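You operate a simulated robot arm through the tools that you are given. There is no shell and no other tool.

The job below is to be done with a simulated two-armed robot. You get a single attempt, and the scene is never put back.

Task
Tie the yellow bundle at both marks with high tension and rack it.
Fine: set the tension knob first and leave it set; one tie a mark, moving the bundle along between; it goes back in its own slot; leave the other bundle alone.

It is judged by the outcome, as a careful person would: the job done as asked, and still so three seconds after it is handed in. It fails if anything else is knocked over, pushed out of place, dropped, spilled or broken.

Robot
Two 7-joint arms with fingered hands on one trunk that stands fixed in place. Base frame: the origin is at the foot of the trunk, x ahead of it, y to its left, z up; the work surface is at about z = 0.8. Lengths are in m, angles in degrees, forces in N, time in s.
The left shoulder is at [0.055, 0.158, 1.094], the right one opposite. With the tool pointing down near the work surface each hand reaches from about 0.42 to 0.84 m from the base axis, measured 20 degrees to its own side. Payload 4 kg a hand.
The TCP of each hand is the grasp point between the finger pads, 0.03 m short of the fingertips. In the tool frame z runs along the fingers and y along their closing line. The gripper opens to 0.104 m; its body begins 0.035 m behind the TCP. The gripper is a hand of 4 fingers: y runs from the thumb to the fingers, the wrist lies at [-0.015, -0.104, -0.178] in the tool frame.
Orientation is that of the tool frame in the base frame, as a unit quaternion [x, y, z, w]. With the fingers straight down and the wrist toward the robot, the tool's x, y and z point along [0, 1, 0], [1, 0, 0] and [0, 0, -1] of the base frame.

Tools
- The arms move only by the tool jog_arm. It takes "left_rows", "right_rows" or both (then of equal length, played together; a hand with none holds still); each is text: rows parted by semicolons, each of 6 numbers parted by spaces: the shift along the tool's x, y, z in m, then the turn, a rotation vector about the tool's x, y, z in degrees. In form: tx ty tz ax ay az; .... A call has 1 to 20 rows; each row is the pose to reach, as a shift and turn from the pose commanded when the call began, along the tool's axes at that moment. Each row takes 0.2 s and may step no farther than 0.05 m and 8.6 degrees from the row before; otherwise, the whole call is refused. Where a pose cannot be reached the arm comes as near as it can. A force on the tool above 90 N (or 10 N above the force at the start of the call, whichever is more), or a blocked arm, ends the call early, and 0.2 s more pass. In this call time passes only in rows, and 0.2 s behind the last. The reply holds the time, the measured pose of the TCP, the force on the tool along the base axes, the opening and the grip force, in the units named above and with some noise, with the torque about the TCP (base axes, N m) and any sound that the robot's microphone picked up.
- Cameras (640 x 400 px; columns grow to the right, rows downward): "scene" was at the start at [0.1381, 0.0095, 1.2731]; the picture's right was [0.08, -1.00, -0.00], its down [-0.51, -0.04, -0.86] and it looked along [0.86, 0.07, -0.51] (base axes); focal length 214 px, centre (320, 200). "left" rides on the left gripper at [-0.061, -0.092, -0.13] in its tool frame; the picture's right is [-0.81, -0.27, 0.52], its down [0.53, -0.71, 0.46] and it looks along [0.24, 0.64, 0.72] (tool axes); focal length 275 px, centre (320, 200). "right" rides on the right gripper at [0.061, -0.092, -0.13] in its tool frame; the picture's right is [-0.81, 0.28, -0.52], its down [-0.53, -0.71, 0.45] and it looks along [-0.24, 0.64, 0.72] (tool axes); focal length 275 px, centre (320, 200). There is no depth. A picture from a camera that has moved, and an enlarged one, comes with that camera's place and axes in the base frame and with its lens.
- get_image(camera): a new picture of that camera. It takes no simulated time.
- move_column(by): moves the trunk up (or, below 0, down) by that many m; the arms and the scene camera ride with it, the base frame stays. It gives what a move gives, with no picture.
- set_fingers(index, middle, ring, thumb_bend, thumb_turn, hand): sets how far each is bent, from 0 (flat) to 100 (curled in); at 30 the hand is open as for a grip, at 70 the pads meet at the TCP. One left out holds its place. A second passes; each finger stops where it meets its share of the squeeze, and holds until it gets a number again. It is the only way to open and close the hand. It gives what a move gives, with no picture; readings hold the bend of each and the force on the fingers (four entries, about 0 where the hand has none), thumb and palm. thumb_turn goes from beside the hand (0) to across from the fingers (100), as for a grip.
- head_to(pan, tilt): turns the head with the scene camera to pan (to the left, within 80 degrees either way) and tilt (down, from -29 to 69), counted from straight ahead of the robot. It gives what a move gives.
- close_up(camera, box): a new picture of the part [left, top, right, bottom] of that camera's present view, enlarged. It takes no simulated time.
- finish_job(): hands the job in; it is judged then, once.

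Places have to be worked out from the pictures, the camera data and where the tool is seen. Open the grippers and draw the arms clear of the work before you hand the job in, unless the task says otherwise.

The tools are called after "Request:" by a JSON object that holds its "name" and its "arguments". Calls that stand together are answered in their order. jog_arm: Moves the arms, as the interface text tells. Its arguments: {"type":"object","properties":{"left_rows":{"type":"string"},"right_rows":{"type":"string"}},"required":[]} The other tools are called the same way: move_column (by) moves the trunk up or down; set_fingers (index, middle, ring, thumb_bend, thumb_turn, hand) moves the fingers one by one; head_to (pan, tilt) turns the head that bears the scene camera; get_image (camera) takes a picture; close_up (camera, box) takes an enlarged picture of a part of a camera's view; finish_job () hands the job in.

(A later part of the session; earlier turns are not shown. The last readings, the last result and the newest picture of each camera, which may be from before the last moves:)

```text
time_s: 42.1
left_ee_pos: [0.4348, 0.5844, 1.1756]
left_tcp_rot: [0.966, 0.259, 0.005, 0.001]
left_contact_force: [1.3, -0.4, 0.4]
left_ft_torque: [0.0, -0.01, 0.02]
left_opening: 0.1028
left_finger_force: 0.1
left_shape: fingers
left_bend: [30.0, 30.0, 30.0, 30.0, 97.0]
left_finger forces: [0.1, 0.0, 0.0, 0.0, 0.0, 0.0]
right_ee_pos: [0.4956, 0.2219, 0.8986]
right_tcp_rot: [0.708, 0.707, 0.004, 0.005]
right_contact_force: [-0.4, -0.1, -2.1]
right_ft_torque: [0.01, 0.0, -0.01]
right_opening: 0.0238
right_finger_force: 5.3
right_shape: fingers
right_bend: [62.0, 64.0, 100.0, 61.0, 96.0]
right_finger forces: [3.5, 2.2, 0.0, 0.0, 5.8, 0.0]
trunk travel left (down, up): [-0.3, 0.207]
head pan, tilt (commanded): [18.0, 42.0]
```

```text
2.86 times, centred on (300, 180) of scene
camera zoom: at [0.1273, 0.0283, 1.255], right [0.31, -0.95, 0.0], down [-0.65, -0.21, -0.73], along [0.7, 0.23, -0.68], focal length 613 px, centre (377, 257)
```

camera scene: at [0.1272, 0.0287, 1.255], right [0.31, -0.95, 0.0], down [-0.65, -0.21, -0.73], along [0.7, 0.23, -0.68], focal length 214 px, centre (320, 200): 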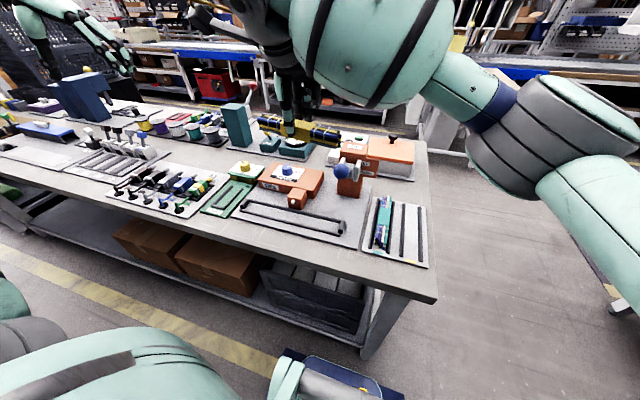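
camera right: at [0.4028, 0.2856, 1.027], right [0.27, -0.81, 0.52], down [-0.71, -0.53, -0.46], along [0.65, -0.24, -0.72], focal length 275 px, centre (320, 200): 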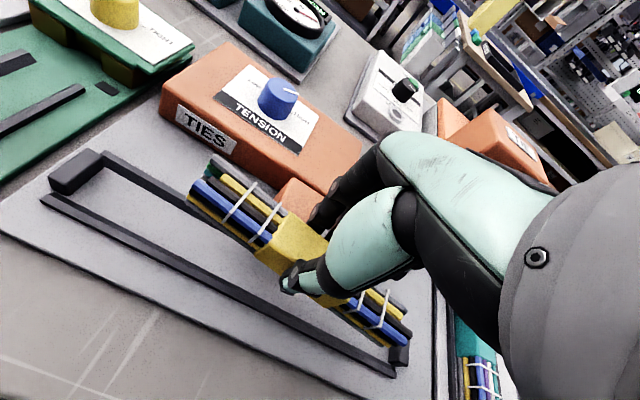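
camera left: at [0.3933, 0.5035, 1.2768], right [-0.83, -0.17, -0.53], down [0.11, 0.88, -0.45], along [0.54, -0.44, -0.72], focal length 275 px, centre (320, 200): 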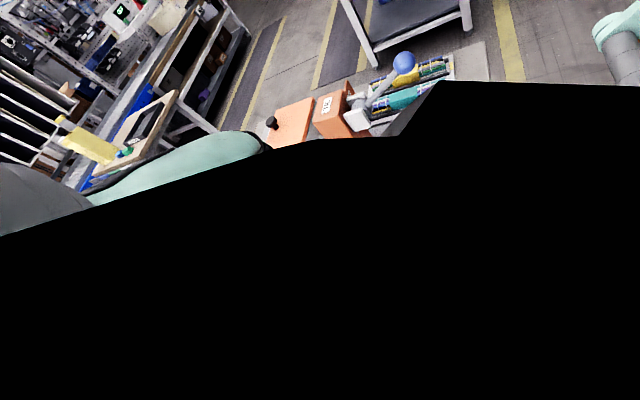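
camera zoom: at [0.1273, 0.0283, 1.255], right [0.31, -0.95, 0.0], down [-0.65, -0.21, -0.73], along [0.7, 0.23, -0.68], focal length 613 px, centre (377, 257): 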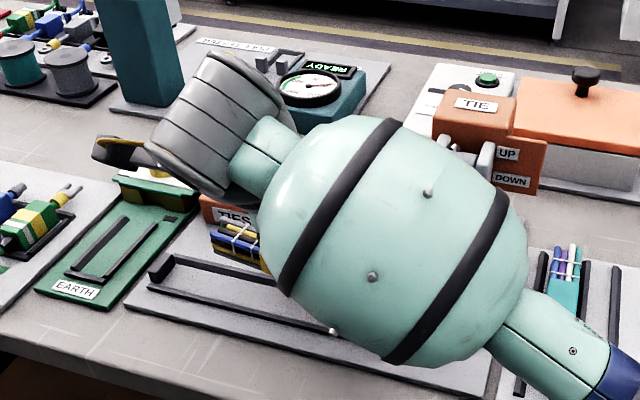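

The bundle hangs over the trough below lever height. I shift it right to y ≈ 0.186 (left mark opposite the nozzle), checking before the final lowering.

Request:
{"name": "jog_arm", "arguments": {"right_rows": "-0.012 -0.001 0 0 0 0; -0.024 -0.0015 0 0 0 0; -0.036 -0.0015 0 0 0 0; -0.036 -0.0015 0.015 0 0 0; -0.036 -0.0015 0.015 0 0 0"}}

Request:
{"name": "get_image", "arguments": {"camera": "right"}}

Request:
{"name": "close_up", "arguments": {"camera": "right", "box": [170, 130, 330, 260]}}

```text
time_s: 43.3
left_ee_pos: [0.4344, 0.5837, 1.1761]
left_tcp_rot: [0.966, 0.259, 0.005, 0.001]
left_contact_force: [0.3, 0.2, -1.0]
left_ft_torque: [-0.01, 0.01, -0.01]
left_opening: 0.1029
left_finger_force: 0.1
left_shape: fingers
left_bend: [30.0, 30.0, 30.0, 30.0, 97.0]
left_finger forces: [0.0, 0.1, 0.0, 0.1, 0.1, 0.1]
right_ee_pos: [0.4941, 0.186, 0.8844]
right_tcp_rot: [0.707, 0.707, 0.003, 0.004]
right_contact_force: [0.4, 0.2, -2.0]
right_ft_torque: [0.02, 0.01, -0.02]
right_opening: 0.0237
right_finger_force: 6.1
right_shape: fingers
right_bend: [62.0, 64.0, 100.0, 61.0, 96.0]
right_finger forces: [3.6, 2.1, 0.0, 0.1, 5.7, 0.0]
trunk travel left (down, up): [-0.3, 0.207]
head pan, tilt (commanded): [18.0, 42.0]
```

```text
taken
camera right: at [0.401, 0.2485, 1.0126], right [0.27, -0.81, 0.52], down [-0.71, -0.53, -0.46], along [0.65, -0.24, -0.72], focal length 275 px, centre (320, 200)
```

right: 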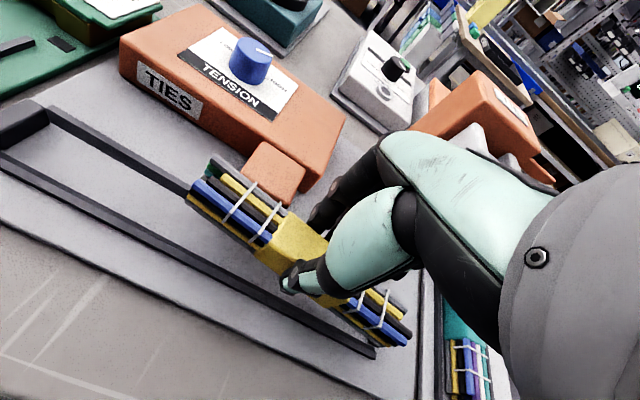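

```text
3.08 times, centred on (250, 195) of right
camera zoom: at [0.401, 0.2485, 1.0126], right [0.27, -0.81, 0.52], down [-0.71, -0.53, -0.46], along [0.65, -0.24, -0.72], focal length 847 px, centre (535, 215)
```

zoom: 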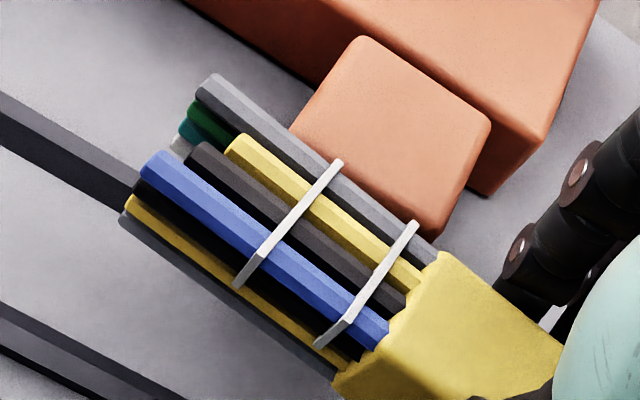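

The band pair lines up with the tie head. I lower the bundle into the trough in small steps, watching the vertical force.

Request:
{"name": "jog_arm", "arguments": {"right_rows": "0 0 0.01 0 0 0; 0 0 0.02 0 0 0; 0 0 0.027 0 0 0; 0 0 0.031 0 0 0; 0 0 0.031 0 0 0"}}

Request:
{"name": "get_image", "arguments": {"camera": "right"}}

Request:
{"name": "close_up", "arguments": {"camera": "right", "box": [150, 100, 350, 260]}}

```text
time_s: 44.5
left_ee_pos: [0.4335, 0.5848, 1.1764]
left_tcp_rot: [0.966, 0.258, 0.006, 0.001]
left_contact_force: [0.1, -0.1, 0.0]
left_ft_torque: [-0.02, 0.02, -0.02]
left_opening: 0.1026
left_finger_force: 0.0
left_shape: fingers
left_bend: [30.0, 30.0, 30.0, 30.0, 97.0]
left_finger forces: [0.0, 0.0, 0.1, 0.0, 0.0, 0.0]
right_ee_pos: [0.4945, 0.1869, 0.8527]
right_tcp_rot: [0.707, 0.707, 0.006, 0.004]
right_contact_force: [-1.4, 1.9, 4.9]
right_ft_torque: [0.06, 0.09, 0.01]
right_opening: 0.0236
right_finger_force: 6.5
right_shape: fingers
right_bend: [63.0, 64.0, 100.0, 61.0, 97.0]
right_finger forces: [2.9, 2.8, 0.0, 0.0, 7.1, 0.1]
trunk travel left (down, up): [-0.3, 0.207]
head pan, tilt (commanded): [18.0, 42.0]
```

```text
taken
camera right: at [0.4012, 0.2492, 0.9823], right [0.27, -0.81, 0.52], down [-0.71, -0.53, -0.47], along [0.65, -0.24, -0.72], focal length 275 px, centre (320, 200)
```

right: 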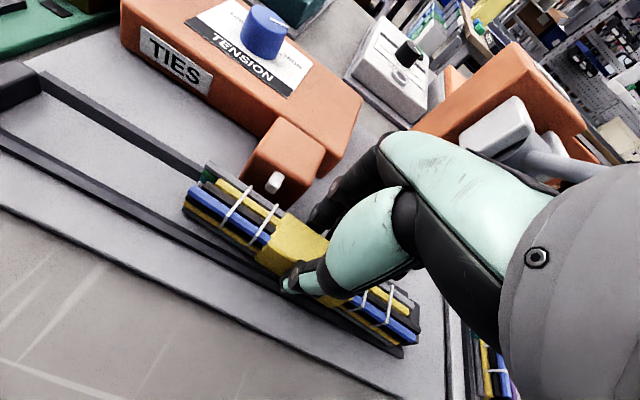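

```text
2.50 times, centred on (250, 180) of right
camera zoom: at [0.4012, 0.2492, 0.9823], right [0.27, -0.81, 0.52], down [-0.71, -0.53, -0.47], along [0.65, -0.24, -0.72], focal length 688 px, centre (495, 250)
```

zoom: 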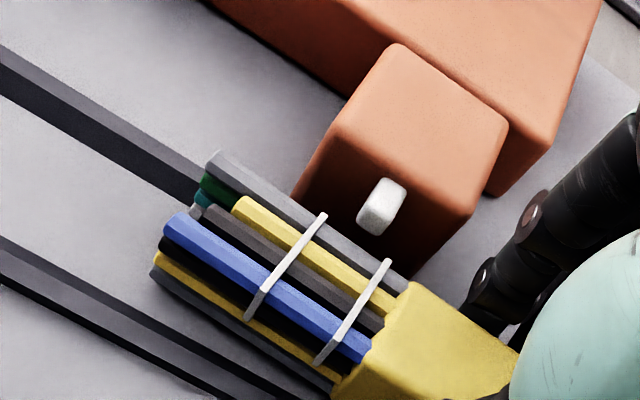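

The bundle is seated (upward force ~5 N centred under it); band midpoint is at y ≈ 0.2386 against the nozzle at ≈ 0.2363. I nudge it 2 mm right and release by opening only slightly.

Request:
{"name": "jog_arm", "arguments": {"right_rows": "-0.001 0 -0.001 0 0 0; -0.0022 0 -0.001 0 0 0; -0.0022 0 0 0 0 0"}}

Request:
{"name": "set_fingers", "arguments": {"hand": "right", "index": 50, "middle": 50, "thumb_bend": 50}}

Request:
{"name": "get_image", "arguments": {"camera": "right"}}

Request:
{"name": "close_up", "arguments": {"camera": "right", "box": [150, 100, 350, 260]}}

```text
time_s: 45.3
left_ee_pos: [0.4322, 0.5839, 1.1772]
left_tcp_rot: [0.966, 0.259, 0.006, 0.001]
left_contact_force: [-1.3, -0.8, 0.3]
left_ft_torque: [0.0, 0.04, 0.03]
left_opening: 0.1029
left_finger_force: 0.1
left_shape: fingers
left_bend: [30.0, 30.0, 30.0, 30.0, 97.0]
left_finger forces: [0.0, 0.1, 0.1, 0.0, 0.0, 0.0]
right_ee_pos: [0.4944, 0.1837, 0.8536]
right_tcp_rot: [0.708, 0.707, 0.004, 0.005]
right_contact_force: [-1.9, 2.0, 0.5]
right_ft_torque: [0.03, 0.02, 0.08]
right_opening: 0.0242
right_finger_force: 6.2
right_shape: fingers
right_bend: [63.0, 64.0, 100.0, 61.0, 97.0]
right_finger forces: [2.8, 3.2, 0.0, 0.1, 6.6, 0.1]
trunk travel left (down, up): [-0.3, 0.207]
head pan, tilt (commanded): [18.0, 42.0]
```

```text
time_s: 46.3
left_ee_pos: [0.4339, 0.5847, 1.1769]
left_tcp_rot: [0.966, 0.259, 0.006, 0.002]
left_contact_force: [0.6, -0.1, 1.1]
left_ft_torque: [0.01, -0.01, 0.02]
left_opening: 0.1029
left_finger_force: 0.1
left_shape: fingers
left_bend: [30.0, 30.0, 30.0, 30.0, 97.0]
left_finger forces: [0.0, 0.1, 0.1, 0.1, 0.1, 0.0]
right_ee_pos: [0.4953, 0.1834, 0.8527]
right_tcp_rot: [0.708, 0.707, 0.004, 0.004]
right_contact_force: [-0.5, 0.3, 0.5]
right_ft_torque: [0.0, 0.01, -0.02]
right_opening: 0.0516
right_finger_force: 0.1
right_shape: fingers
right_bend: [50.0, 50.0, 100.0, 50.0, 97.0]
right_finger forces: [0.1, 0.0, 0.0, 0.0, 0.1, 0.0]
trunk travel left (down, up): [-0.3, 0.207]
head pan, tilt (commanded): [18.0, 42.0]
```

```text
taken
camera right: at [0.4019, 0.2465, 0.9816], right [0.27, -0.81, 0.52], down [-0.71, -0.53, -0.46], along [0.65, -0.24, -0.72], focal length 275 px, centre (320, 200)
```

right: 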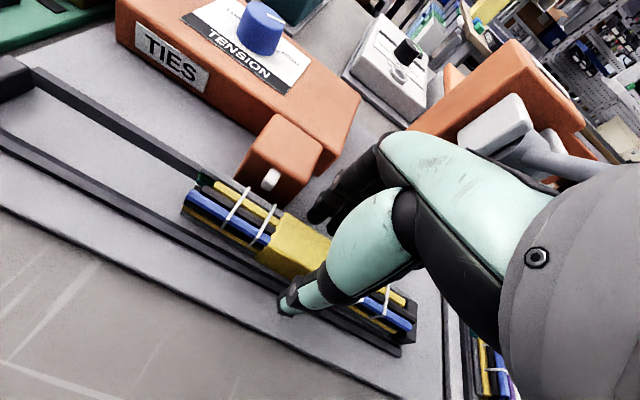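

```text
2.50 times, centred on (250, 180) of right
camera zoom: at [0.4019, 0.2465, 0.9816], right [0.27, -0.81, 0.52], down [-0.71, -0.53, -0.46], along [0.65, -0.24, -0.72], focal length 688 px, centre (495, 250)
```

zoom: 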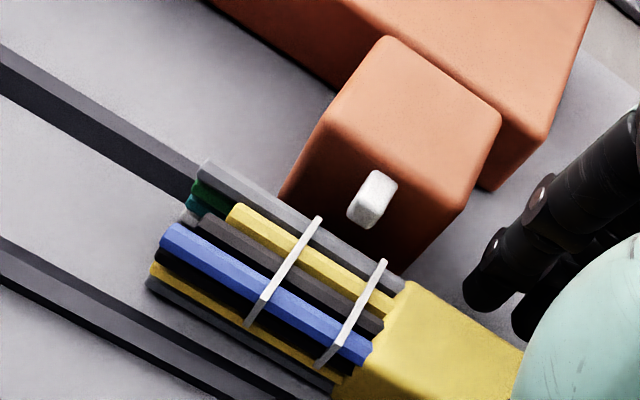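

The bundle lies in the trough with the left band pair centred on the nozzle (both y ≈ 0.236). I lift the hand out the way it came (up, left past the lever, then up).

Request:
{"name": "jog_arm", "arguments": {"right_rows": "0 0 -0.015 0 0 0; 0 0 -0.035 0 0 0; 0 0 -0.05 0 0 0; 0.018 0 -0.055 0 0 0; 0.036 0 -0.06 0 0 0; 0.036 0 -0.095 0 0 0; 0.036 0 -0.135 0 0 0; 0.036 0 -0.175 0 0 0; 0.036 0 -0.215 0 0 0; 0.036 0 -0.255 0 0 0; 0.036 0 -0.255 0 0 0"}}

Request:
{"name": "get_image", "arguments": {"camera": "right"}}

Request:
{"name": "get_image", "arguments": {"camera": "scene"}}

```text
time_s: 48.7
left_ee_pos: [0.4327, 0.5848, 1.1758]
left_tcp_rot: [0.966, 0.259, 0.005, 0.001]
left_contact_force: [0.4, -0.1, 0.3]
left_ft_torque: [0.01, 0.02, 0.02]
left_opening: 0.1029
left_finger_force: 0.1
left_shape: fingers
left_bend: [30.0, 30.0, 30.0, 30.0, 97.0]
left_finger forces: [0.0, 0.0, 0.1, 0.0, 0.0, 0.0]
right_ee_pos: [0.4936, 0.2214, 1.108]
right_tcp_rot: [0.708, 0.706, 0.005, 0.004]
right_contact_force: [1.0, 0.4, -0.4]
right_ft_torque: [0.0, 0.02, -0.02]
right_opening: 0.0516
right_finger_force: 0.1
right_shape: fingers
right_bend: [50.0, 50.0, 100.0, 50.0, 97.0]
right_finger forces: [0.0, 0.0, 0.1, 0.0, 0.0, 0.0]
trunk travel left (down, up): [-0.3, 0.207]
head pan, tilt (commanded): [18.0, 42.0]
```

```text
taken
camera right: at [0.3995, 0.2829, 1.2373], right [0.27, -0.81, 0.52], down [-0.71, -0.53, -0.46], along [0.65, -0.24, -0.72], focal length 275 px, centre (320, 200)
```

right: 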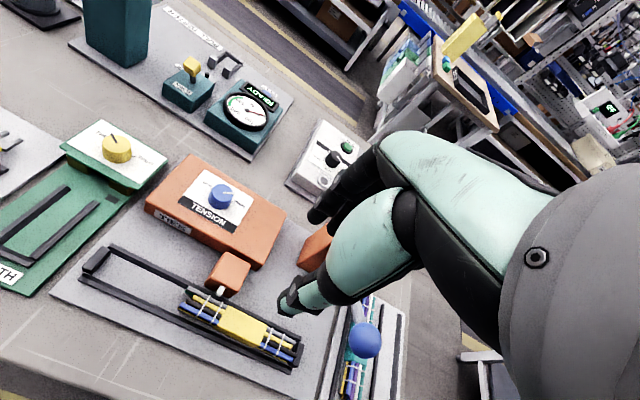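

```text
taken
camera scene: at [0.1276, 0.0282, 1.2549], right [0.31, -0.95, 0.0], down [-0.65, -0.21, -0.73], along [0.7, 0.23, -0.68], focal length 214 px, centre (320, 200)
```

scene: 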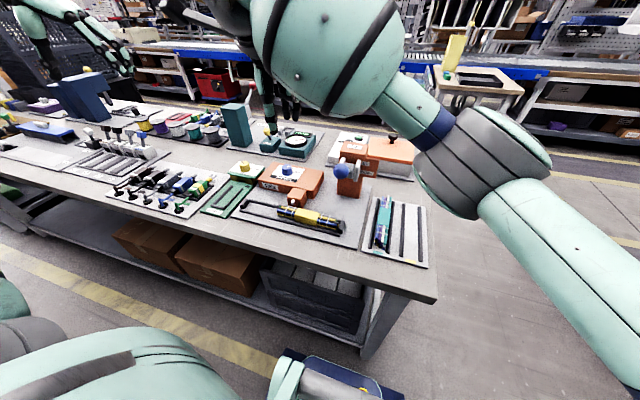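

Request:
{"name": "close_up", "arguments": {"camera": "scene", "box": [230, 180, 380, 250]}}

Request:
{"name": "close_up", "arguments": {"camera": "right", "box": [150, 240, 320, 390]}}

Request:
{"name": "close_up", "arguments": {"camera": "scene", "box": [320, 130, 390, 210]}}

```text
4.27 times, centred on (305, 215) of scene
camera zoom: at [0.1276, 0.0282, 1.2549], right [0.31, -0.95, 0.0], down [-0.65, -0.21, -0.73], along [0.7, 0.23, -0.68], focal length 915 px, centre (384, 136)
```

zoom: 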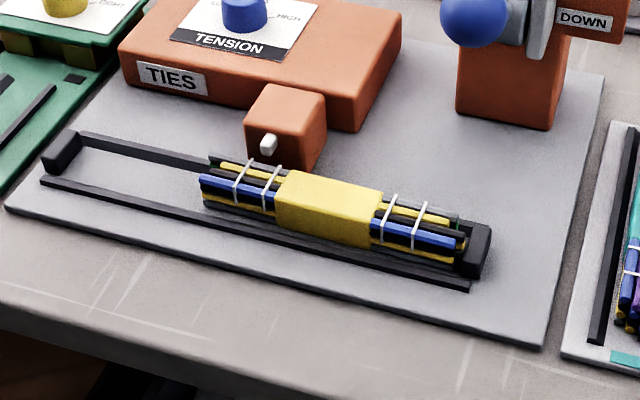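

```text
2.67 times, centred on (235, 315) of right
camera zoom: at [0.3995, 0.2829, 1.2373], right [0.27, -0.81, 0.52], down [-0.71, -0.53, -0.46], along [0.65, -0.24, -0.72], focal length 734 px, centre (547, -107)
```

zoom: 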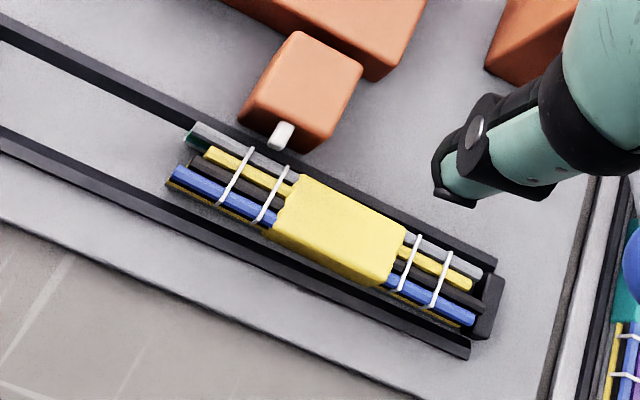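

```text
5.00 times, centred on (355, 170) of scene
camera zoom: at [0.1276, 0.0282, 1.2549], right [0.31, -0.95, 0.0], down [-0.65, -0.21, -0.73], along [0.7, 0.23, -0.68], focal length 1072 px, centre (145, 350)
```

zoom: 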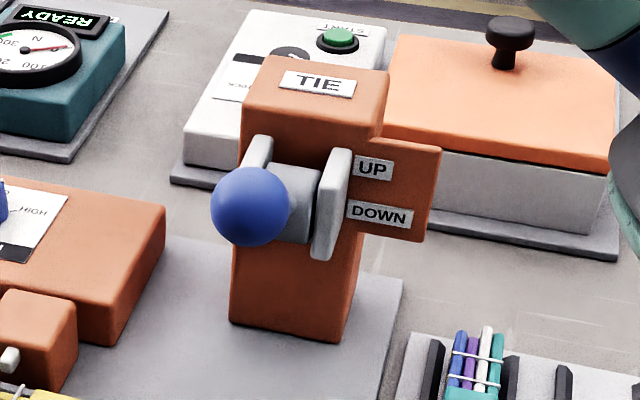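

The bundle is properly seated with the mark at the nozzle. Now I bring the right hand over the lever ball (≈0.491, 0.1016, 0.997), rotating to close across y.

Request:
{"name": "jog_arm", "arguments": {"right_rows": "-0.01 0 0 0 0 -7.5; -0.02 0 0 0 0 -15; -0.03 -0.001 0 0 0 -22.5; -0.04 -0.001 0 0 0 -30; -0.05 -0.001 0 0 0 -37.5; -0.06 -0.001 0 0 0 -45; -0.07 -0.002 0 0 0 -52.5; -0.08 -0.002 0 0 0 -60; -0.09 -0.002 0 0 0 -67.5; -0.1 -0.002 0 0 0 -75; -0.11 -0.0025 0 0 0 -82.5; -0.12 -0.0025 0 0 0 -90; -0.12 -0.0025 0 0 0 -90"}}

Request:
{"name": "set_fingers", "arguments": {"hand": "right", "index": 45, "middle": 45, "thumb_bend": 45}}

Request:
{"name": "get_image", "arguments": {"camera": "right"}}

Request:
{"name": "get_image", "arguments": {"camera": "scene"}}

```text
time_s: 51.5
left_ee_pos: [0.4338, 0.5832, 1.1773]
left_tcp_rot: [0.966, 0.259, 0.005, 0.001]
left_contact_force: [-0.5, 0.1, -0.3]
left_ft_torque: [-0.01, -0.02, 0.01]
left_opening: 0.1029
left_finger_force: 0.0
left_shape: fingers
left_bend: [30.0, 30.0, 30.0, 30.0, 97.0]
left_finger forces: [0.0, 0.0, 0.2, 0.1, 0.0, 0.1]
right_ee_pos: [0.4895, 0.1011, 1.108]
right_tcp_rot: [-0.001, 1.0, 0.0, 0.006]
right_contact_force: [-0.3, 0.1, 0.1]
right_ft_torque: [-0.02, 0.0, 0.01]
right_opening: 0.0519
right_finger_force: 0.1
right_shape: fingers
right_bend: [50.0, 50.0, 100.0, 50.0, 97.0]
right_finger forces: [0.0, 0.0, 0.0, 0.0, 0.1, 0.1]
trunk travel left (down, up): [-0.3, 0.207]
head pan, tilt (commanded): [18.0, 42.0]
```

```text
time_s: 52.5
left_ee_pos: [0.4334, 0.5854, 1.1762]
left_tcp_rot: [0.966, 0.258, 0.006, 0.001]
left_contact_force: [-0.3, -0.8, -0.2]
left_ft_torque: [-0.01, 0.01, 0.0]
left_opening: 0.1028
left_finger_force: 0.0
left_shape: fingers
left_bend: [30.0, 30.0, 30.0, 30.0, 97.0]
left_finger forces: [0.0, 0.0, 0.0, 0.1, 0.0, 0.1]
right_ee_pos: [0.4888, 0.1005, 1.1065]
right_tcp_rot: [0.0, 1.0, 0.0, 0.005]
right_contact_force: [0.1, 0.6, -1.3]
right_ft_torque: [0.01, -0.04, 0.0]
right_opening: 0.0648
right_finger_force: 0.1
right_shape: fingers
right_bend: [45.0, 45.0, 100.0, 45.0, 97.0]
right_finger forces: [0.0, 0.0, 0.0, 0.0, 0.0, 0.0]
trunk travel left (down, up): [-0.3, 0.207]
head pan, tilt (commanded): [18.0, 42.0]
```

```text
taken
camera right: at [0.4265, 0.0097, 1.2374], right [0.8, 0.27, 0.53], down [0.54, -0.71, -0.45], along [0.25, 0.64, -0.72], focal length 275 px, centre (320, 200)
```

right: 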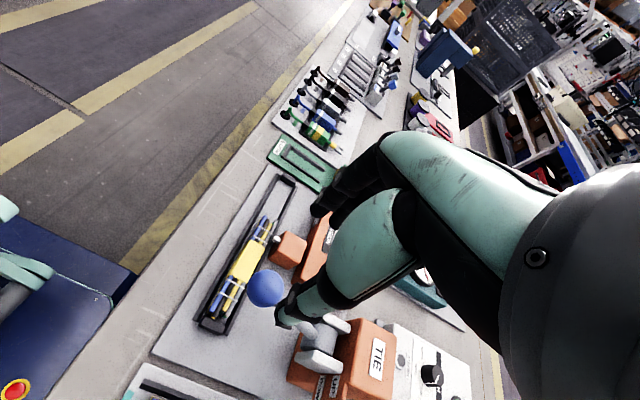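

```text
taken
camera scene: at [0.1273, 0.0282, 1.255], right [0.31, -0.95, 0.0], down [-0.65, -0.21, -0.73], along [0.7, 0.23, -0.68], focal length 214 px, centre (320, 200)
```

scene: 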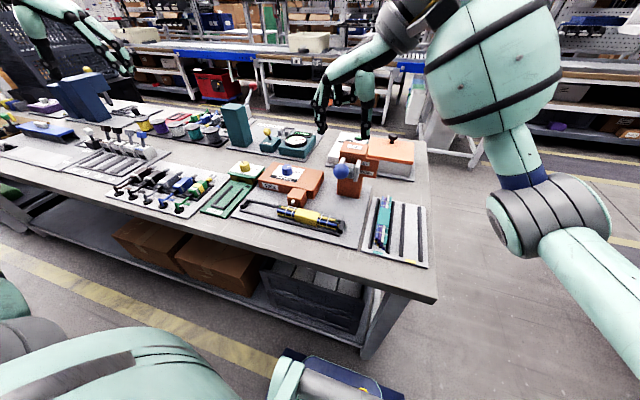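

The ball is right under the hand. I descend around it so the pads flank the ball.

Request:
{"name": "jog_arm", "arguments": {"right_rows": "-0.001 0 0.03 0 0 0; -0.002 0 0.06 0 0 0; -0.0028 0 0.08 0 0 0; -0.0028 0 0.092 0 0 0; -0.0028 0 0.099 0 0 0; -0.0028 0 0.099 0 0 0"}}

Request:
{"name": "get_image", "arguments": {"camera": "right"}}

Request:
{"name": "close_up", "arguments": {"camera": "scene", "box": [300, 110, 400, 210]}}

```text
time_s: 53.9
left_ee_pos: [0.4338, 0.5854, 1.1762]
left_tcp_rot: [0.966, 0.258, 0.006, 0.0]
left_contact_force: [-0.6, -0.3, 0.5]
left_ft_torque: [-0.02, 0.02, -0.03]
left_opening: 0.1028
left_finger_force: 0.0
left_shape: fingers
left_bend: [30.0, 30.0, 30.0, 30.0, 97.0]
left_finger forces: [0.0, 0.0, 0.0, 0.0, 0.1, 0.1]
right_ee_pos: [0.4943, 0.1025, 1.0078]
right_tcp_rot: [0.001, 1.0, -0.001, 0.006]
right_contact_force: [0.2, 0.3, 0.1]
right_ft_torque: [-0.02, 0.01, 0.01]
right_opening: 0.0647
right_finger_force: 0.1
right_shape: fingers
right_bend: [45.0, 45.0, 100.0, 45.0, 97.0]
right_finger forces: [0.1, 0.1, 0.0, 0.1, 0.0, 0.0]
trunk travel left (down, up): [-0.3, 0.207]
head pan, tilt (commanded): [18.0, 42.0]
```

```text
taken
camera right: at [0.4305, 0.0099, 1.1379], right [0.8, 0.27, 0.53], down [0.54, -0.71, -0.45], along [0.25, 0.64, -0.72], focal length 275 px, centre (320, 200)
```

right: 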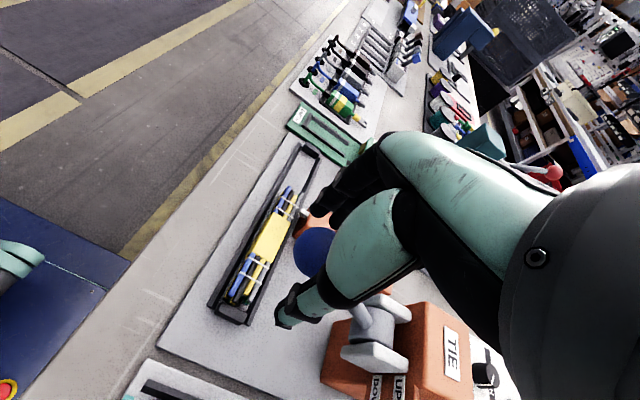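

```text
4.00 times, centred on (350, 160) of scene
camera zoom: at [0.1272, 0.0282, 1.255], right [0.31, -0.95, 0.0], down [-0.65, -0.21, -0.73], along [0.7, 0.23, -0.68], focal length 858 px, centre (200, 360)
```

zoom: 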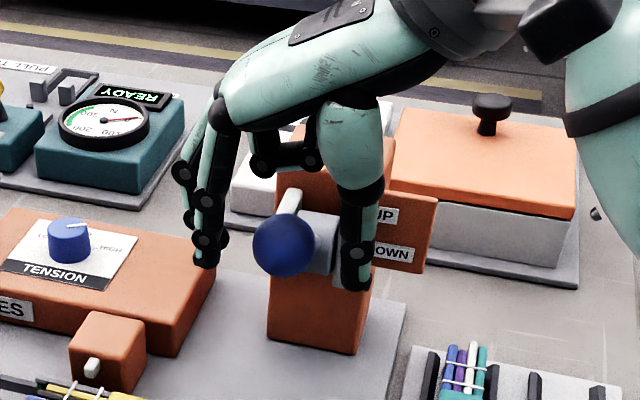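

The pads flank the ball; it sits about 3 mm toward the thumb. I recentre slightly and close on it.

Request:
{"name": "jog_arm", "arguments": {"right_rows": "0.0015 -0.003 0 0 0 0; 0.0015 -0.003 0 0 0 0"}}

Request:
{"name": "set_fingers", "arguments": {"hand": "right", "index": 67, "middle": 67, "thumb_bend": 67}}

Request:
{"name": "close_up", "arguments": {"camera": "scene", "box": [300, 110, 400, 210]}}

Request:
{"name": "close_up", "arguments": {"camera": "right", "box": [200, 180, 460, 400]}}

```text
time_s: 54.5
left_ee_pos: [0.4341, 0.5856, 1.1761]
left_tcp_rot: [0.966, 0.259, 0.006, 0.001]
left_contact_force: [0.7, -0.3, 0.2]
left_ft_torque: [0.03, 0.07, 0.01]
left_opening: 0.1027
left_finger_force: 0.0
left_shape: fingers
left_bend: [30.0, 30.0, 30.0, 30.0, 97.0]
left_finger forces: [0.0, 0.1, 0.0, 0.2, 0.0, 0.1]
right_ee_pos: [0.4922, 0.0974, 1.0084]
right_tcp_rot: [0.0, 1.0, 0.0, 0.006]
right_contact_force: [0.0, -0.1, -0.5]
right_ft_torque: [-0.02, 0.02, -0.04]
right_opening: 0.0648
right_finger_force: 0.1
right_shape: fingers
right_bend: [45.0, 45.0, 100.0, 45.0, 97.0]
right_finger forces: [0.0, 0.0, 0.1, 0.0, 0.0, 0.0]
trunk travel left (down, up): [-0.3, 0.207]
head pan, tilt (commanded): [18.0, 42.0]
```

```text
time_s: 55.5
left_ee_pos: [0.4349, 0.5862, 1.1763]
left_tcp_rot: [0.966, 0.259, 0.005, 0.002]
left_contact_force: [0.8, -0.1, -0.1]
left_ft_torque: [0.01, 0.01, -0.02]
left_opening: 0.1029
left_finger_force: 0.1
left_shape: fingers
left_bend: [30.0, 30.0, 30.0, 30.0, 97.0]
left_finger forces: [0.0, 0.0, 0.0, 0.1, 0.0, 0.1]
right_ee_pos: [0.4926, 0.0986, 1.0075]
right_tcp_rot: [0.0, 1.0, -0.001, 0.006]
right_contact_force: [-0.3, 5.3, -2.1]
right_ft_torque: [0.08, -0.02, 0.07]
right_opening: 0.0226
right_finger_force: 6.2
right_shape: fingers
right_bend: [61.0, 63.0, 100.0, 63.0, 97.0]
right_finger forces: [5.1, 3.8, 0.1, 0.1, 3.8, 0.0]
trunk travel left (down, up): [-0.3, 0.207]
head pan, tilt (commanded): [18.0, 42.0]
```

```text
4.00 times, centred on (350, 160) of scene
camera zoom: at [0.1275, 0.029, 1.2549], right [0.31, -0.95, 0.0], down [-0.65, -0.21, -0.73], along [0.7, 0.23, -0.68], focal length 858 px, centre (200, 360)
```

zoom: 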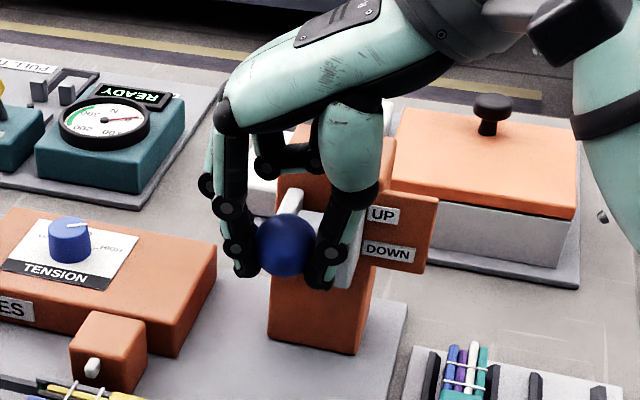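

```text
1.82 times, centred on (330, 290) of right
camera zoom: at [0.4291, 0.0078, 1.1379], right [0.8, 0.28, 0.53], down [0.54, -0.71, -0.45], along [0.25, 0.64, -0.72], focal length 500 px, centre (302, 36)
```

zoom: 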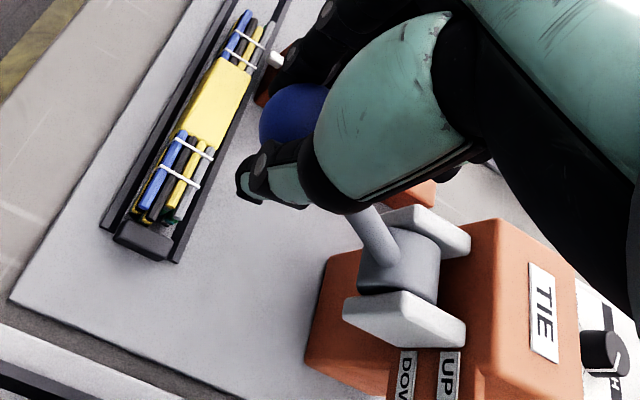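

The ball is gripped. I start pulling the lever down along its arc (pivot near 0.60, 0.10, 0.93), first part only, and check the forces.

Request:
{"name": "jog_arm", "arguments": {"right_rows": "0.004 0 0.006 0 0 0; 0.0067 0 0.0125 0 0 0; 0.0124 0 0.0269 0 0 0; 0.0167 0 0.0441 0 0 0; 0.0167 0 0.0441 0 0 0"}}

Request:
{"name": "close_up", "arguments": {"camera": "scene", "box": [300, 110, 400, 210]}}

Request:
{"name": "close_up", "arguments": {"camera": "right", "box": [200, 180, 460, 400]}}

```text
time_s: 56.7
left_ee_pos: [0.4345, 0.5848, 1.1767]
left_tcp_rot: [0.966, 0.259, 0.006, 0.002]
left_contact_force: [-0.7, 0.3, 0.2]
left_ft_torque: [0.0, 0.06, 0.0]
left_opening: 0.103
left_finger_force: 0.1
left_shape: fingers
left_bend: [30.0, 30.0, 30.0, 30.0, 97.0]
left_finger forces: [0.0, 0.1, 0.0, 0.0, 0.1, 0.0]
right_ee_pos: [0.4762, 0.0967, 0.9648]
right_tcp_rot: [0.001, 1.0, -0.001, 0.006]
right_contact_force: [1.4, 0.4, 1.1]
right_ft_torque: [-0.04, 0.03, 0.01]
right_opening: 0.0089
right_finger_force: 1.6
right_shape: fingers
right_bend: [67.0, 67.0, 100.0, 67.0, 97.0]
right_finger forces: [0.0, 0.0, 2.0, 0.1, 0.0, 0.0]
trunk travel left (down, up): [-0.3, 0.207]
head pan, tilt (commanded): [18.0, 42.0]
```

```text
4.00 times, centred on (350, 160) of scene
camera zoom: at [0.1274, 0.0282, 1.255], right [0.31, -0.95, 0.0], down [-0.65, -0.21, -0.73], along [0.7, 0.23, -0.68], focal length 858 px, centre (200, 360)
```

zoom: 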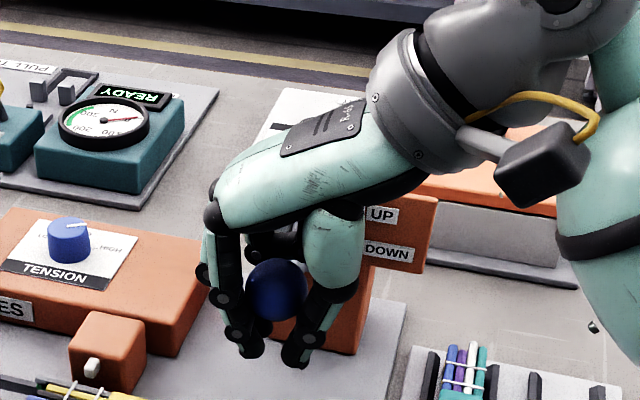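

```text
1.82 times, centred on (330, 290) of right
camera zoom: at [0.413, 0.0066, 1.0937], right [0.8, 0.27, 0.53], down [0.54, -0.71, -0.45], along [0.25, 0.64, -0.72], focal length 500 px, centre (302, 36)
```

zoom: 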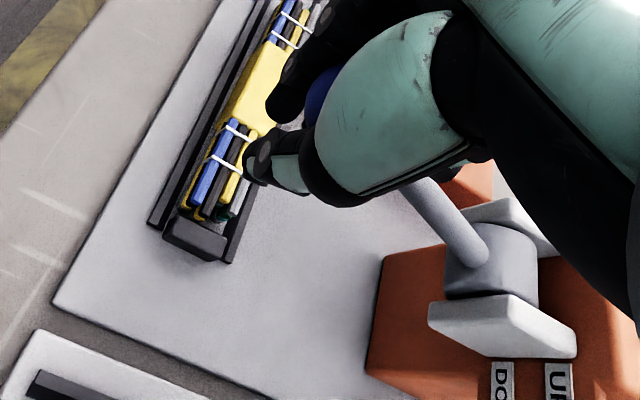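

The pads slid down past the ball, although the lever did begin to move. Instead of a pinch I'll push from above with a curled fist: first open and back up off the ball.

Request:
{"name": "set_fingers", "arguments": {"hand": "right", "index": 42, "middle": 42, "thumb_bend": 42}}

Request:
{"name": "jog_arm", "arguments": {"right_rows": "0 0 -0.03 0 0 0; 0 0 -0.06 0 0 0; 0 0 -0.09 0 0 0; 0 0 -0.12 0 0 0; 0 0 -0.12 0 0 0"}}

Request:
{"name": "get_image", "arguments": {"camera": "right"}}

Request:
{"name": "close_up", "arguments": {"camera": "scene", "box": [240, 110, 400, 250]}}

```text
time_s: 57.7
left_ee_pos: [0.4339, 0.5841, 1.1761]
left_tcp_rot: [0.966, 0.259, 0.006, 0.001]
left_contact_force: [-0.4, -1.1, 0.2]
left_ft_torque: [-0.01, -0.01, -0.01]
left_opening: 0.1031
left_finger_force: 0.1
left_shape: fingers
left_bend: [30.0, 30.0, 30.0, 30.0, 97.0]
left_finger forces: [0.1, 0.0, 0.1, 0.0, 0.1, 0.0]
right_ee_pos: [0.4756, 0.0982, 0.9636]
right_tcp_rot: [0.001, 1.0, 0.0, 0.006]
right_contact_force: [2.2, 0.2, 0.9]
right_ft_torque: [0.03, 0.04, 0.0]
right_opening: 0.0722
right_finger_force: 1.0
right_shape: fingers
right_bend: [42.0, 42.0, 100.0, 42.0, 97.0]
right_finger forces: [0.0, 0.1, 2.2, 0.1, 0.1, 0.0]
trunk travel left (down, up): [-0.3, 0.207]
head pan, tilt (commanded): [18.0, 42.0]
```

```text
time_s: 58.9
left_ee_pos: [0.4339, 0.5848, 1.1754]
left_tcp_rot: [0.966, 0.259, 0.006, 0.002]
left_contact_force: [0.0, -0.3, -0.2]
left_ft_torque: [-0.02, -0.03, -0.03]
left_opening: 0.1029
left_finger_force: 0.1
left_shape: fingers
left_bend: [30.0, 30.0, 30.0, 30.0, 97.0]
left_finger forces: [0.1, 0.0, 0.0, 0.0, 0.0, 0.1]
right_ee_pos: [0.4751, 0.0977, 1.0833]
right_tcp_rot: [0.001, 1.0, 0.0, 0.005]
right_contact_force: [0.9, 0.6, 0.1]
right_ft_torque: [0.02, -0.02, 0.01]
right_opening: 0.0727
right_finger_force: 0.0
right_shape: fingers
right_bend: [42.0, 42.0, 100.0, 42.0, 97.0]
right_finger forces: [0.0, 0.1, 0.0, 0.1, 0.0, 0.0]
trunk travel left (down, up): [-0.3, 0.207]
head pan, tilt (commanded): [18.0, 42.0]
```

```text
taken
camera right: at [0.4118, 0.0069, 1.2131], right [0.81, 0.27, 0.53], down [0.54, -0.71, -0.45], along [0.25, 0.64, -0.72], focal length 275 px, centre (320, 200)
```

right: 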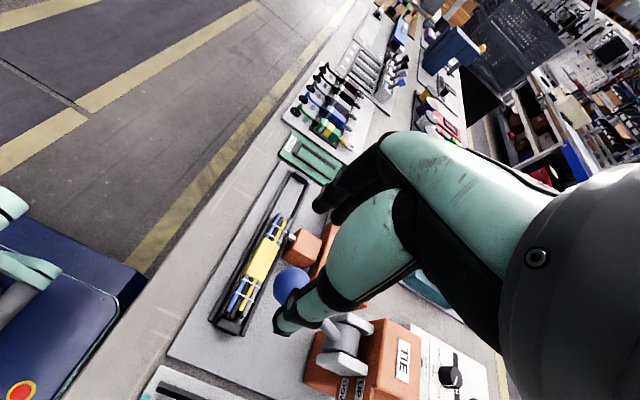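

```text
2.86 times, centred on (320, 180) of scene
camera zoom: at [0.1276, 0.028, 1.2549], right [0.31, -0.95, 0.0], down [-0.65, -0.21, -0.73], along [0.7, 0.23, -0.68], focal length 613 px, centre (320, 257)
```

zoom: 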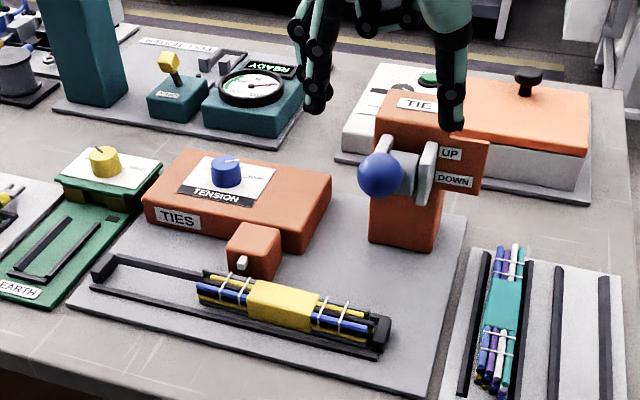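

The lever sprang back to UP (same image spot), so it is spring-loaded: a full push will do. I curl index and middle into a fist, with the thumb opened away, and line the fist up above the ball.

Request:
{"name": "set_fingers", "arguments": {"hand": "right", "index": 100, "middle": 100, "ring": 100, "thumb_bend": 25}}

Request:
{"name": "jog_arm", "arguments": {"right_rows": "-0.005 -0.005 0 0 0 0; -0.009 -0.01 0.02 0 0 0; -0.009 -0.01 0.045 0 0 0; -0.009 -0.01 0.045 0 0 0"}}

Request:
{"name": "get_image", "arguments": {"camera": "right"}}

Request:
{"name": "close_up", "arguments": {"camera": "scene", "box": [280, 100, 400, 220]}}

```text
time_s: 59.9
left_ee_pos: [0.4328, 0.5848, 1.1766]
left_tcp_rot: [0.966, 0.259, 0.006, 0.001]
left_contact_force: [0.1, -0.4, 0.3]
left_ft_torque: [0.0, 0.01, 0.0]
left_opening: 0.1029
left_finger_force: 0.0
left_shape: fingers
left_bend: [30.0, 30.0, 30.0, 30.0, 97.0]
left_finger forces: [0.1, 0.1, 0.0, 0.1, 0.1, 0.0]
right_ee_pos: [0.4746, 0.0974, 1.0836]
right_tcp_rot: [0.001, 1.0, -0.001, 0.006]
right_contact_force: [-0.6, 0.6, 0.2]
right_ft_torque: [0.01, 0.02, -0.01]
right_opening: 0.0672
right_finger_force: 0.0
right_shape: fingers
right_bend: [100.0, 100.0, 100.0, 25.0, 97.0]
right_finger forces: [0.1, 0.0, 0.0, 0.1, 0.1, 0.0]
trunk travel left (down, up): [-0.3, 0.207]
head pan, tilt (commanded): [18.0, 42.0]
```

```text
time_s: 60.9
left_ee_pos: [0.4341, 0.5836, 1.1773]
left_tcp_rot: [0.966, 0.258, 0.005, 0.001]
left_contact_force: [0.3, 0.1, 0.0]
left_ft_torque: [-0.02, -0.04, -0.02]
left_opening: 0.1025
left_finger_force: 0.0
left_shape: fingers
left_bend: [30.0, 30.0, 30.0, 30.0, 97.0]
left_finger forces: [0.1, 0.1, 0.0, 0.0, 0.0, 0.0]
right_ee_pos: [0.4846, 0.0875, 1.0387]
right_tcp_rot: [0.0, 1.0, 0.0, 0.006]
right_contact_force: [0.6, -0.2, 0.3]
right_ft_torque: [0.01, 0.02, -0.02]
right_opening: 0.067
right_finger_force: 0.1
right_shape: fingers
right_bend: [100.0, 100.0, 100.0, 25.0, 97.0]
right_finger forces: [0.1, 0.0, 0.0, 0.1, 0.0, 0.1]
trunk travel left (down, up): [-0.3, 0.207]
head pan, tilt (commanded): [18.0, 42.0]
```

```text
taken
camera right: at [0.4209, -0.003, 1.168], right [0.8, 0.27, 0.53], down [0.54, -0.71, -0.45], along [0.25, 0.64, -0.72], focal length 275 px, centre (320, 200)
```

right: 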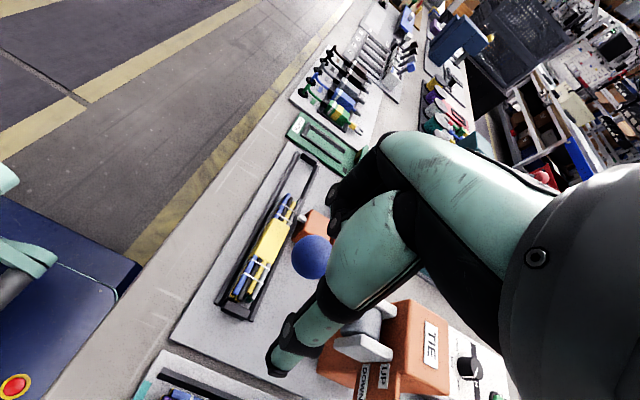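

```text
3.33 times, centred on (340, 160) of scene
camera zoom: at [0.127, 0.0282, 1.255], right [0.31, -0.95, 0.0], down [-0.65, -0.21, -0.73], along [0.7, 0.23, -0.68], focal length 715 px, centre (253, 333)
```

zoom: 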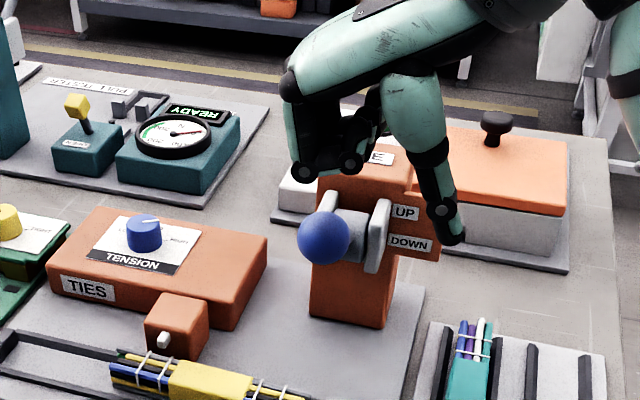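

The curled fingers form a bar right over the ball. I push down along the arc, first to about mid-travel.

Request:
{"name": "jog_arm", "arguments": {"right_rows": "0 0 0.015 0 0 0; 0 0 0.027 0 0 0; 0.004 0 0.037 0 0 0; 0.008 0 0.048 0 0 0; 0.012 0 0.06 0 0 0; 0.015 0 0.075 0 0 0; 0.0165 0 0.09 0 0 0; 0.0175 0 0.1 0 0 0"}}

Request:
{"name": "get_image", "arguments": {"camera": "right"}}

Request:
{"name": "close_up", "arguments": {"camera": "scene", "box": [240, 110, 400, 250]}}

```text
time_s: 62.7
left_ee_pos: [0.4336, 0.5831, 1.1763]
left_tcp_rot: [0.966, 0.259, 0.005, 0.002]
left_contact_force: [0.3, -0.5, 0.0]
left_ft_torque: [0.02, -0.01, -0.02]
left_opening: 0.1028
left_finger_force: 0.1
left_shape: fingers
left_bend: [30.0, 30.0, 30.0, 30.0, 97.0]
left_finger forces: [0.1, 0.0, 0.0, 0.1, 0.0, 0.1]
right_ee_pos: [0.4667, 0.0876, 0.9402]
right_tcp_rot: [0.0, 1.0, 0.0, 0.007]
right_contact_force: [-0.5, 0.9, 3.1]
right_ft_torque: [0.06, -0.02, 0.03]
right_opening: 0.0671
right_finger_force: 1.3
right_shape: fingers
right_bend: [100.0, 100.0, 100.0, 25.0, 97.0]
right_finger forces: [0.0, 3.2, 0.1, 0.0, 0.1, 0.0]
trunk travel left (down, up): [-0.3, 0.207]
head pan, tilt (commanded): [18.0, 42.0]
```

```text
taken
camera right: at [0.4042, -0.0028, 1.0686], right [0.8, 0.27, 0.53], down [0.54, -0.71, -0.45], along [0.25, 0.64, -0.72], focal length 275 px, centre (320, 200)
```

right: 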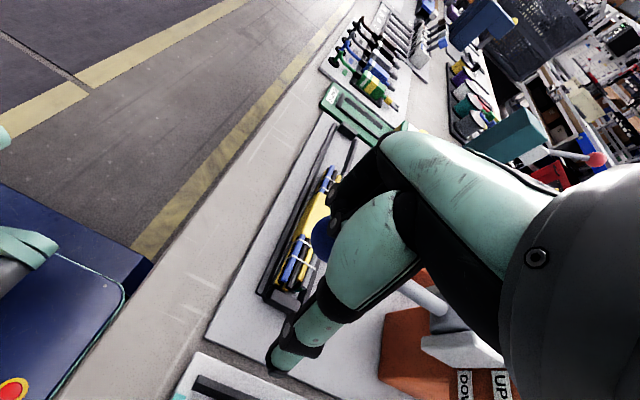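

```text
2.86 times, centred on (320, 180) of scene
camera zoom: at [0.1269, 0.0281, 1.255], right [0.31, -0.95, 0.0], down [-0.65, -0.21, -0.73], along [0.7, 0.23, -0.68], focal length 613 px, centre (320, 257)
```

zoom: 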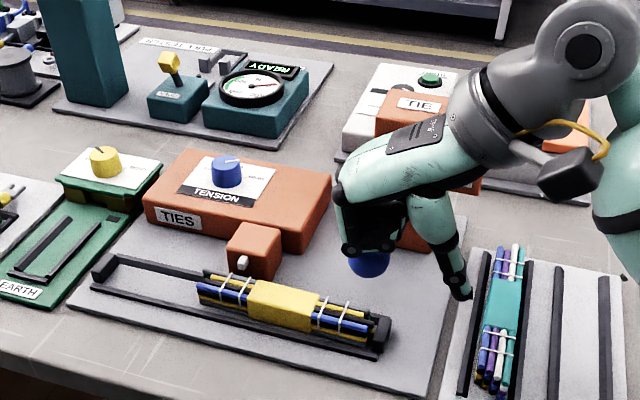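

Only ~3 N needed and the ball follows. I continue pushing down toward the DOWN stop, watching force and sound.

Request:
{"name": "jog_arm", "arguments": {"right_rows": "0 0 0.01 0 0 0; -0.001 0 0.02 0 0 0; -0.003 0 0.03 0 0 0; -0.005 0 0.038 0 0 0; -0.007 0 0.045 0 0 0"}}

Request:
{"name": "close_up", "arguments": {"camera": "scene", "box": [240, 110, 400, 250]}}

Request:
{"name": "close_up", "arguments": {"camera": "right", "box": [200, 120, 520, 400]}}

```text
time_s: 63.9
left_ee_pos: [0.4341, 0.585, 1.1762]
left_tcp_rot: [0.966, 0.259, 0.006, 0.001]
left_contact_force: [-0.1, -0.4, 0.5]
left_ft_torque: [-0.02, 0.03, -0.04]
left_opening: 0.103
left_finger_force: 0.1
left_shape: fingers
left_bend: [30.0, 30.0, 30.0, 30.0, 97.0]
left_finger forces: [0.1, 0.1, 0.0, 0.0, 0.1, 0.1]
right_ee_pos: [0.4751, 0.0874, 0.8945]
right_tcp_rot: [0.001, 1.0, 0.0, 0.007]
right_contact_force: [0.0, 0.8, 4.8]
right_ft_torque: [0.06, -0.05, 0.03]
right_opening: 0.0674
right_finger_force: 2.2
right_shape: fingers
right_bend: [100.0, 100.0, 100.0, 25.0, 97.0]
right_finger forces: [0.0, 4.9, 0.0, 0.1, 0.1, 0.0]
trunk travel left (down, up): [-0.3, 0.207]
head pan, tilt (commanded): [18.0, 42.0]
```

```text
2.86 times, centred on (320, 180) of scene
camera zoom: at [0.1267, 0.0282, 1.2551], right [0.31, -0.95, 0.0], down [-0.65, -0.21, -0.73], along [0.7, 0.23, -0.68], focal length 613 px, centre (320, 257)
```

zoom: 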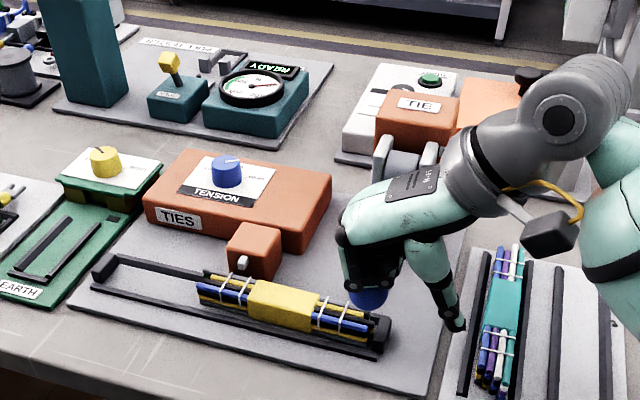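

```text
1.43 times, centred on (360, 260) of right
camera zoom: at [0.4118, -0.0034, 1.0238], right [0.8, 0.27, 0.53], down [0.54, -0.71, -0.45], along [0.25, 0.64, -0.72], focal length 393 px, centre (263, 114)
```

zoom: 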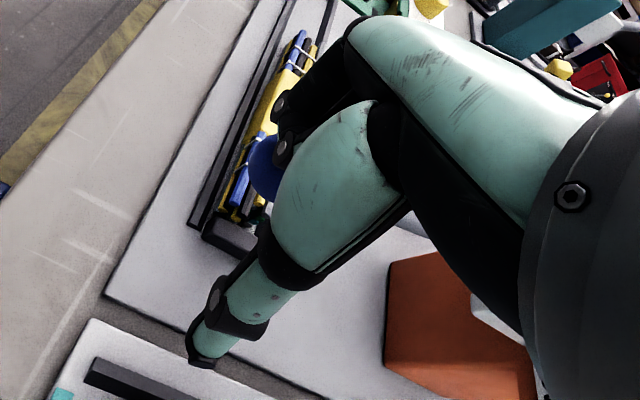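

Force is rising gently (4.8 N), ball now about z 0.884 and no click yet. I go on in small steps toward the stop, with a floor before the ball could reach the bundle.

Request:
{"name": "jog_arm", "arguments": {"right_rows": "-0.002 0 0.005 0 0 0; -0.004 0 0.01 0 0 0; -0.006 0 0.014 0 0 0; -0.008 0 0.018 0 0 0; -0.008 0 0.018 0 0 0"}}

Request:
{"name": "close_up", "arguments": {"camera": "scene", "box": [240, 110, 400, 250]}}

```text
time_s: 65.1
left_ee_pos: [0.4317, 0.5847, 1.1777]
left_tcp_rot: [0.966, 0.259, 0.007, 0.002]
left_contact_force: [0.0, -0.3, -0.2]
left_ft_torque: [-0.02, -0.02, 0.01]
left_opening: 0.1029
left_finger_force: 0.2
left_shape: fingers
left_bend: [30.0, 30.0, 30.0, 30.0, 97.0]
left_finger forces: [0.0, 0.0, 0.1, 0.0, 0.0, 0.0]
right_ee_pos: [0.4831, 0.0887, 0.8801]
right_tcp_rot: [0.0, 1.0, 0.004, 0.009]
right_contact_force: [3.1, 5.4, 28.9]
right_ft_torque: [0.43, -0.25, -0.02]
right_opening: 0.0672
right_finger_force: 14.7
right_shape: fingers
right_bend: [100.0, 100.0, 100.0, 25.0, 97.0]
right_finger forces: [0.0, 29.1, 0.4, 0.1, 0.0, 0.1]
trunk travel left (down, up): [-0.3, 0.207]
head pan, tilt (commanded): [18.0, 42.0]
```

```text
2.86 times, centred on (320, 180) of scene
camera zoom: at [0.1249, 0.0285, 1.2554], right [0.31, -0.95, 0.0], down [-0.64, -0.21, -0.74], along [0.7, 0.23, -0.68], focal length 613 px, centre (320, 257)
```

zoom: 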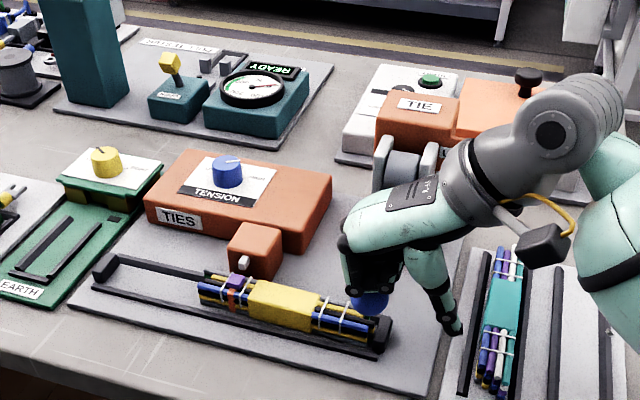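

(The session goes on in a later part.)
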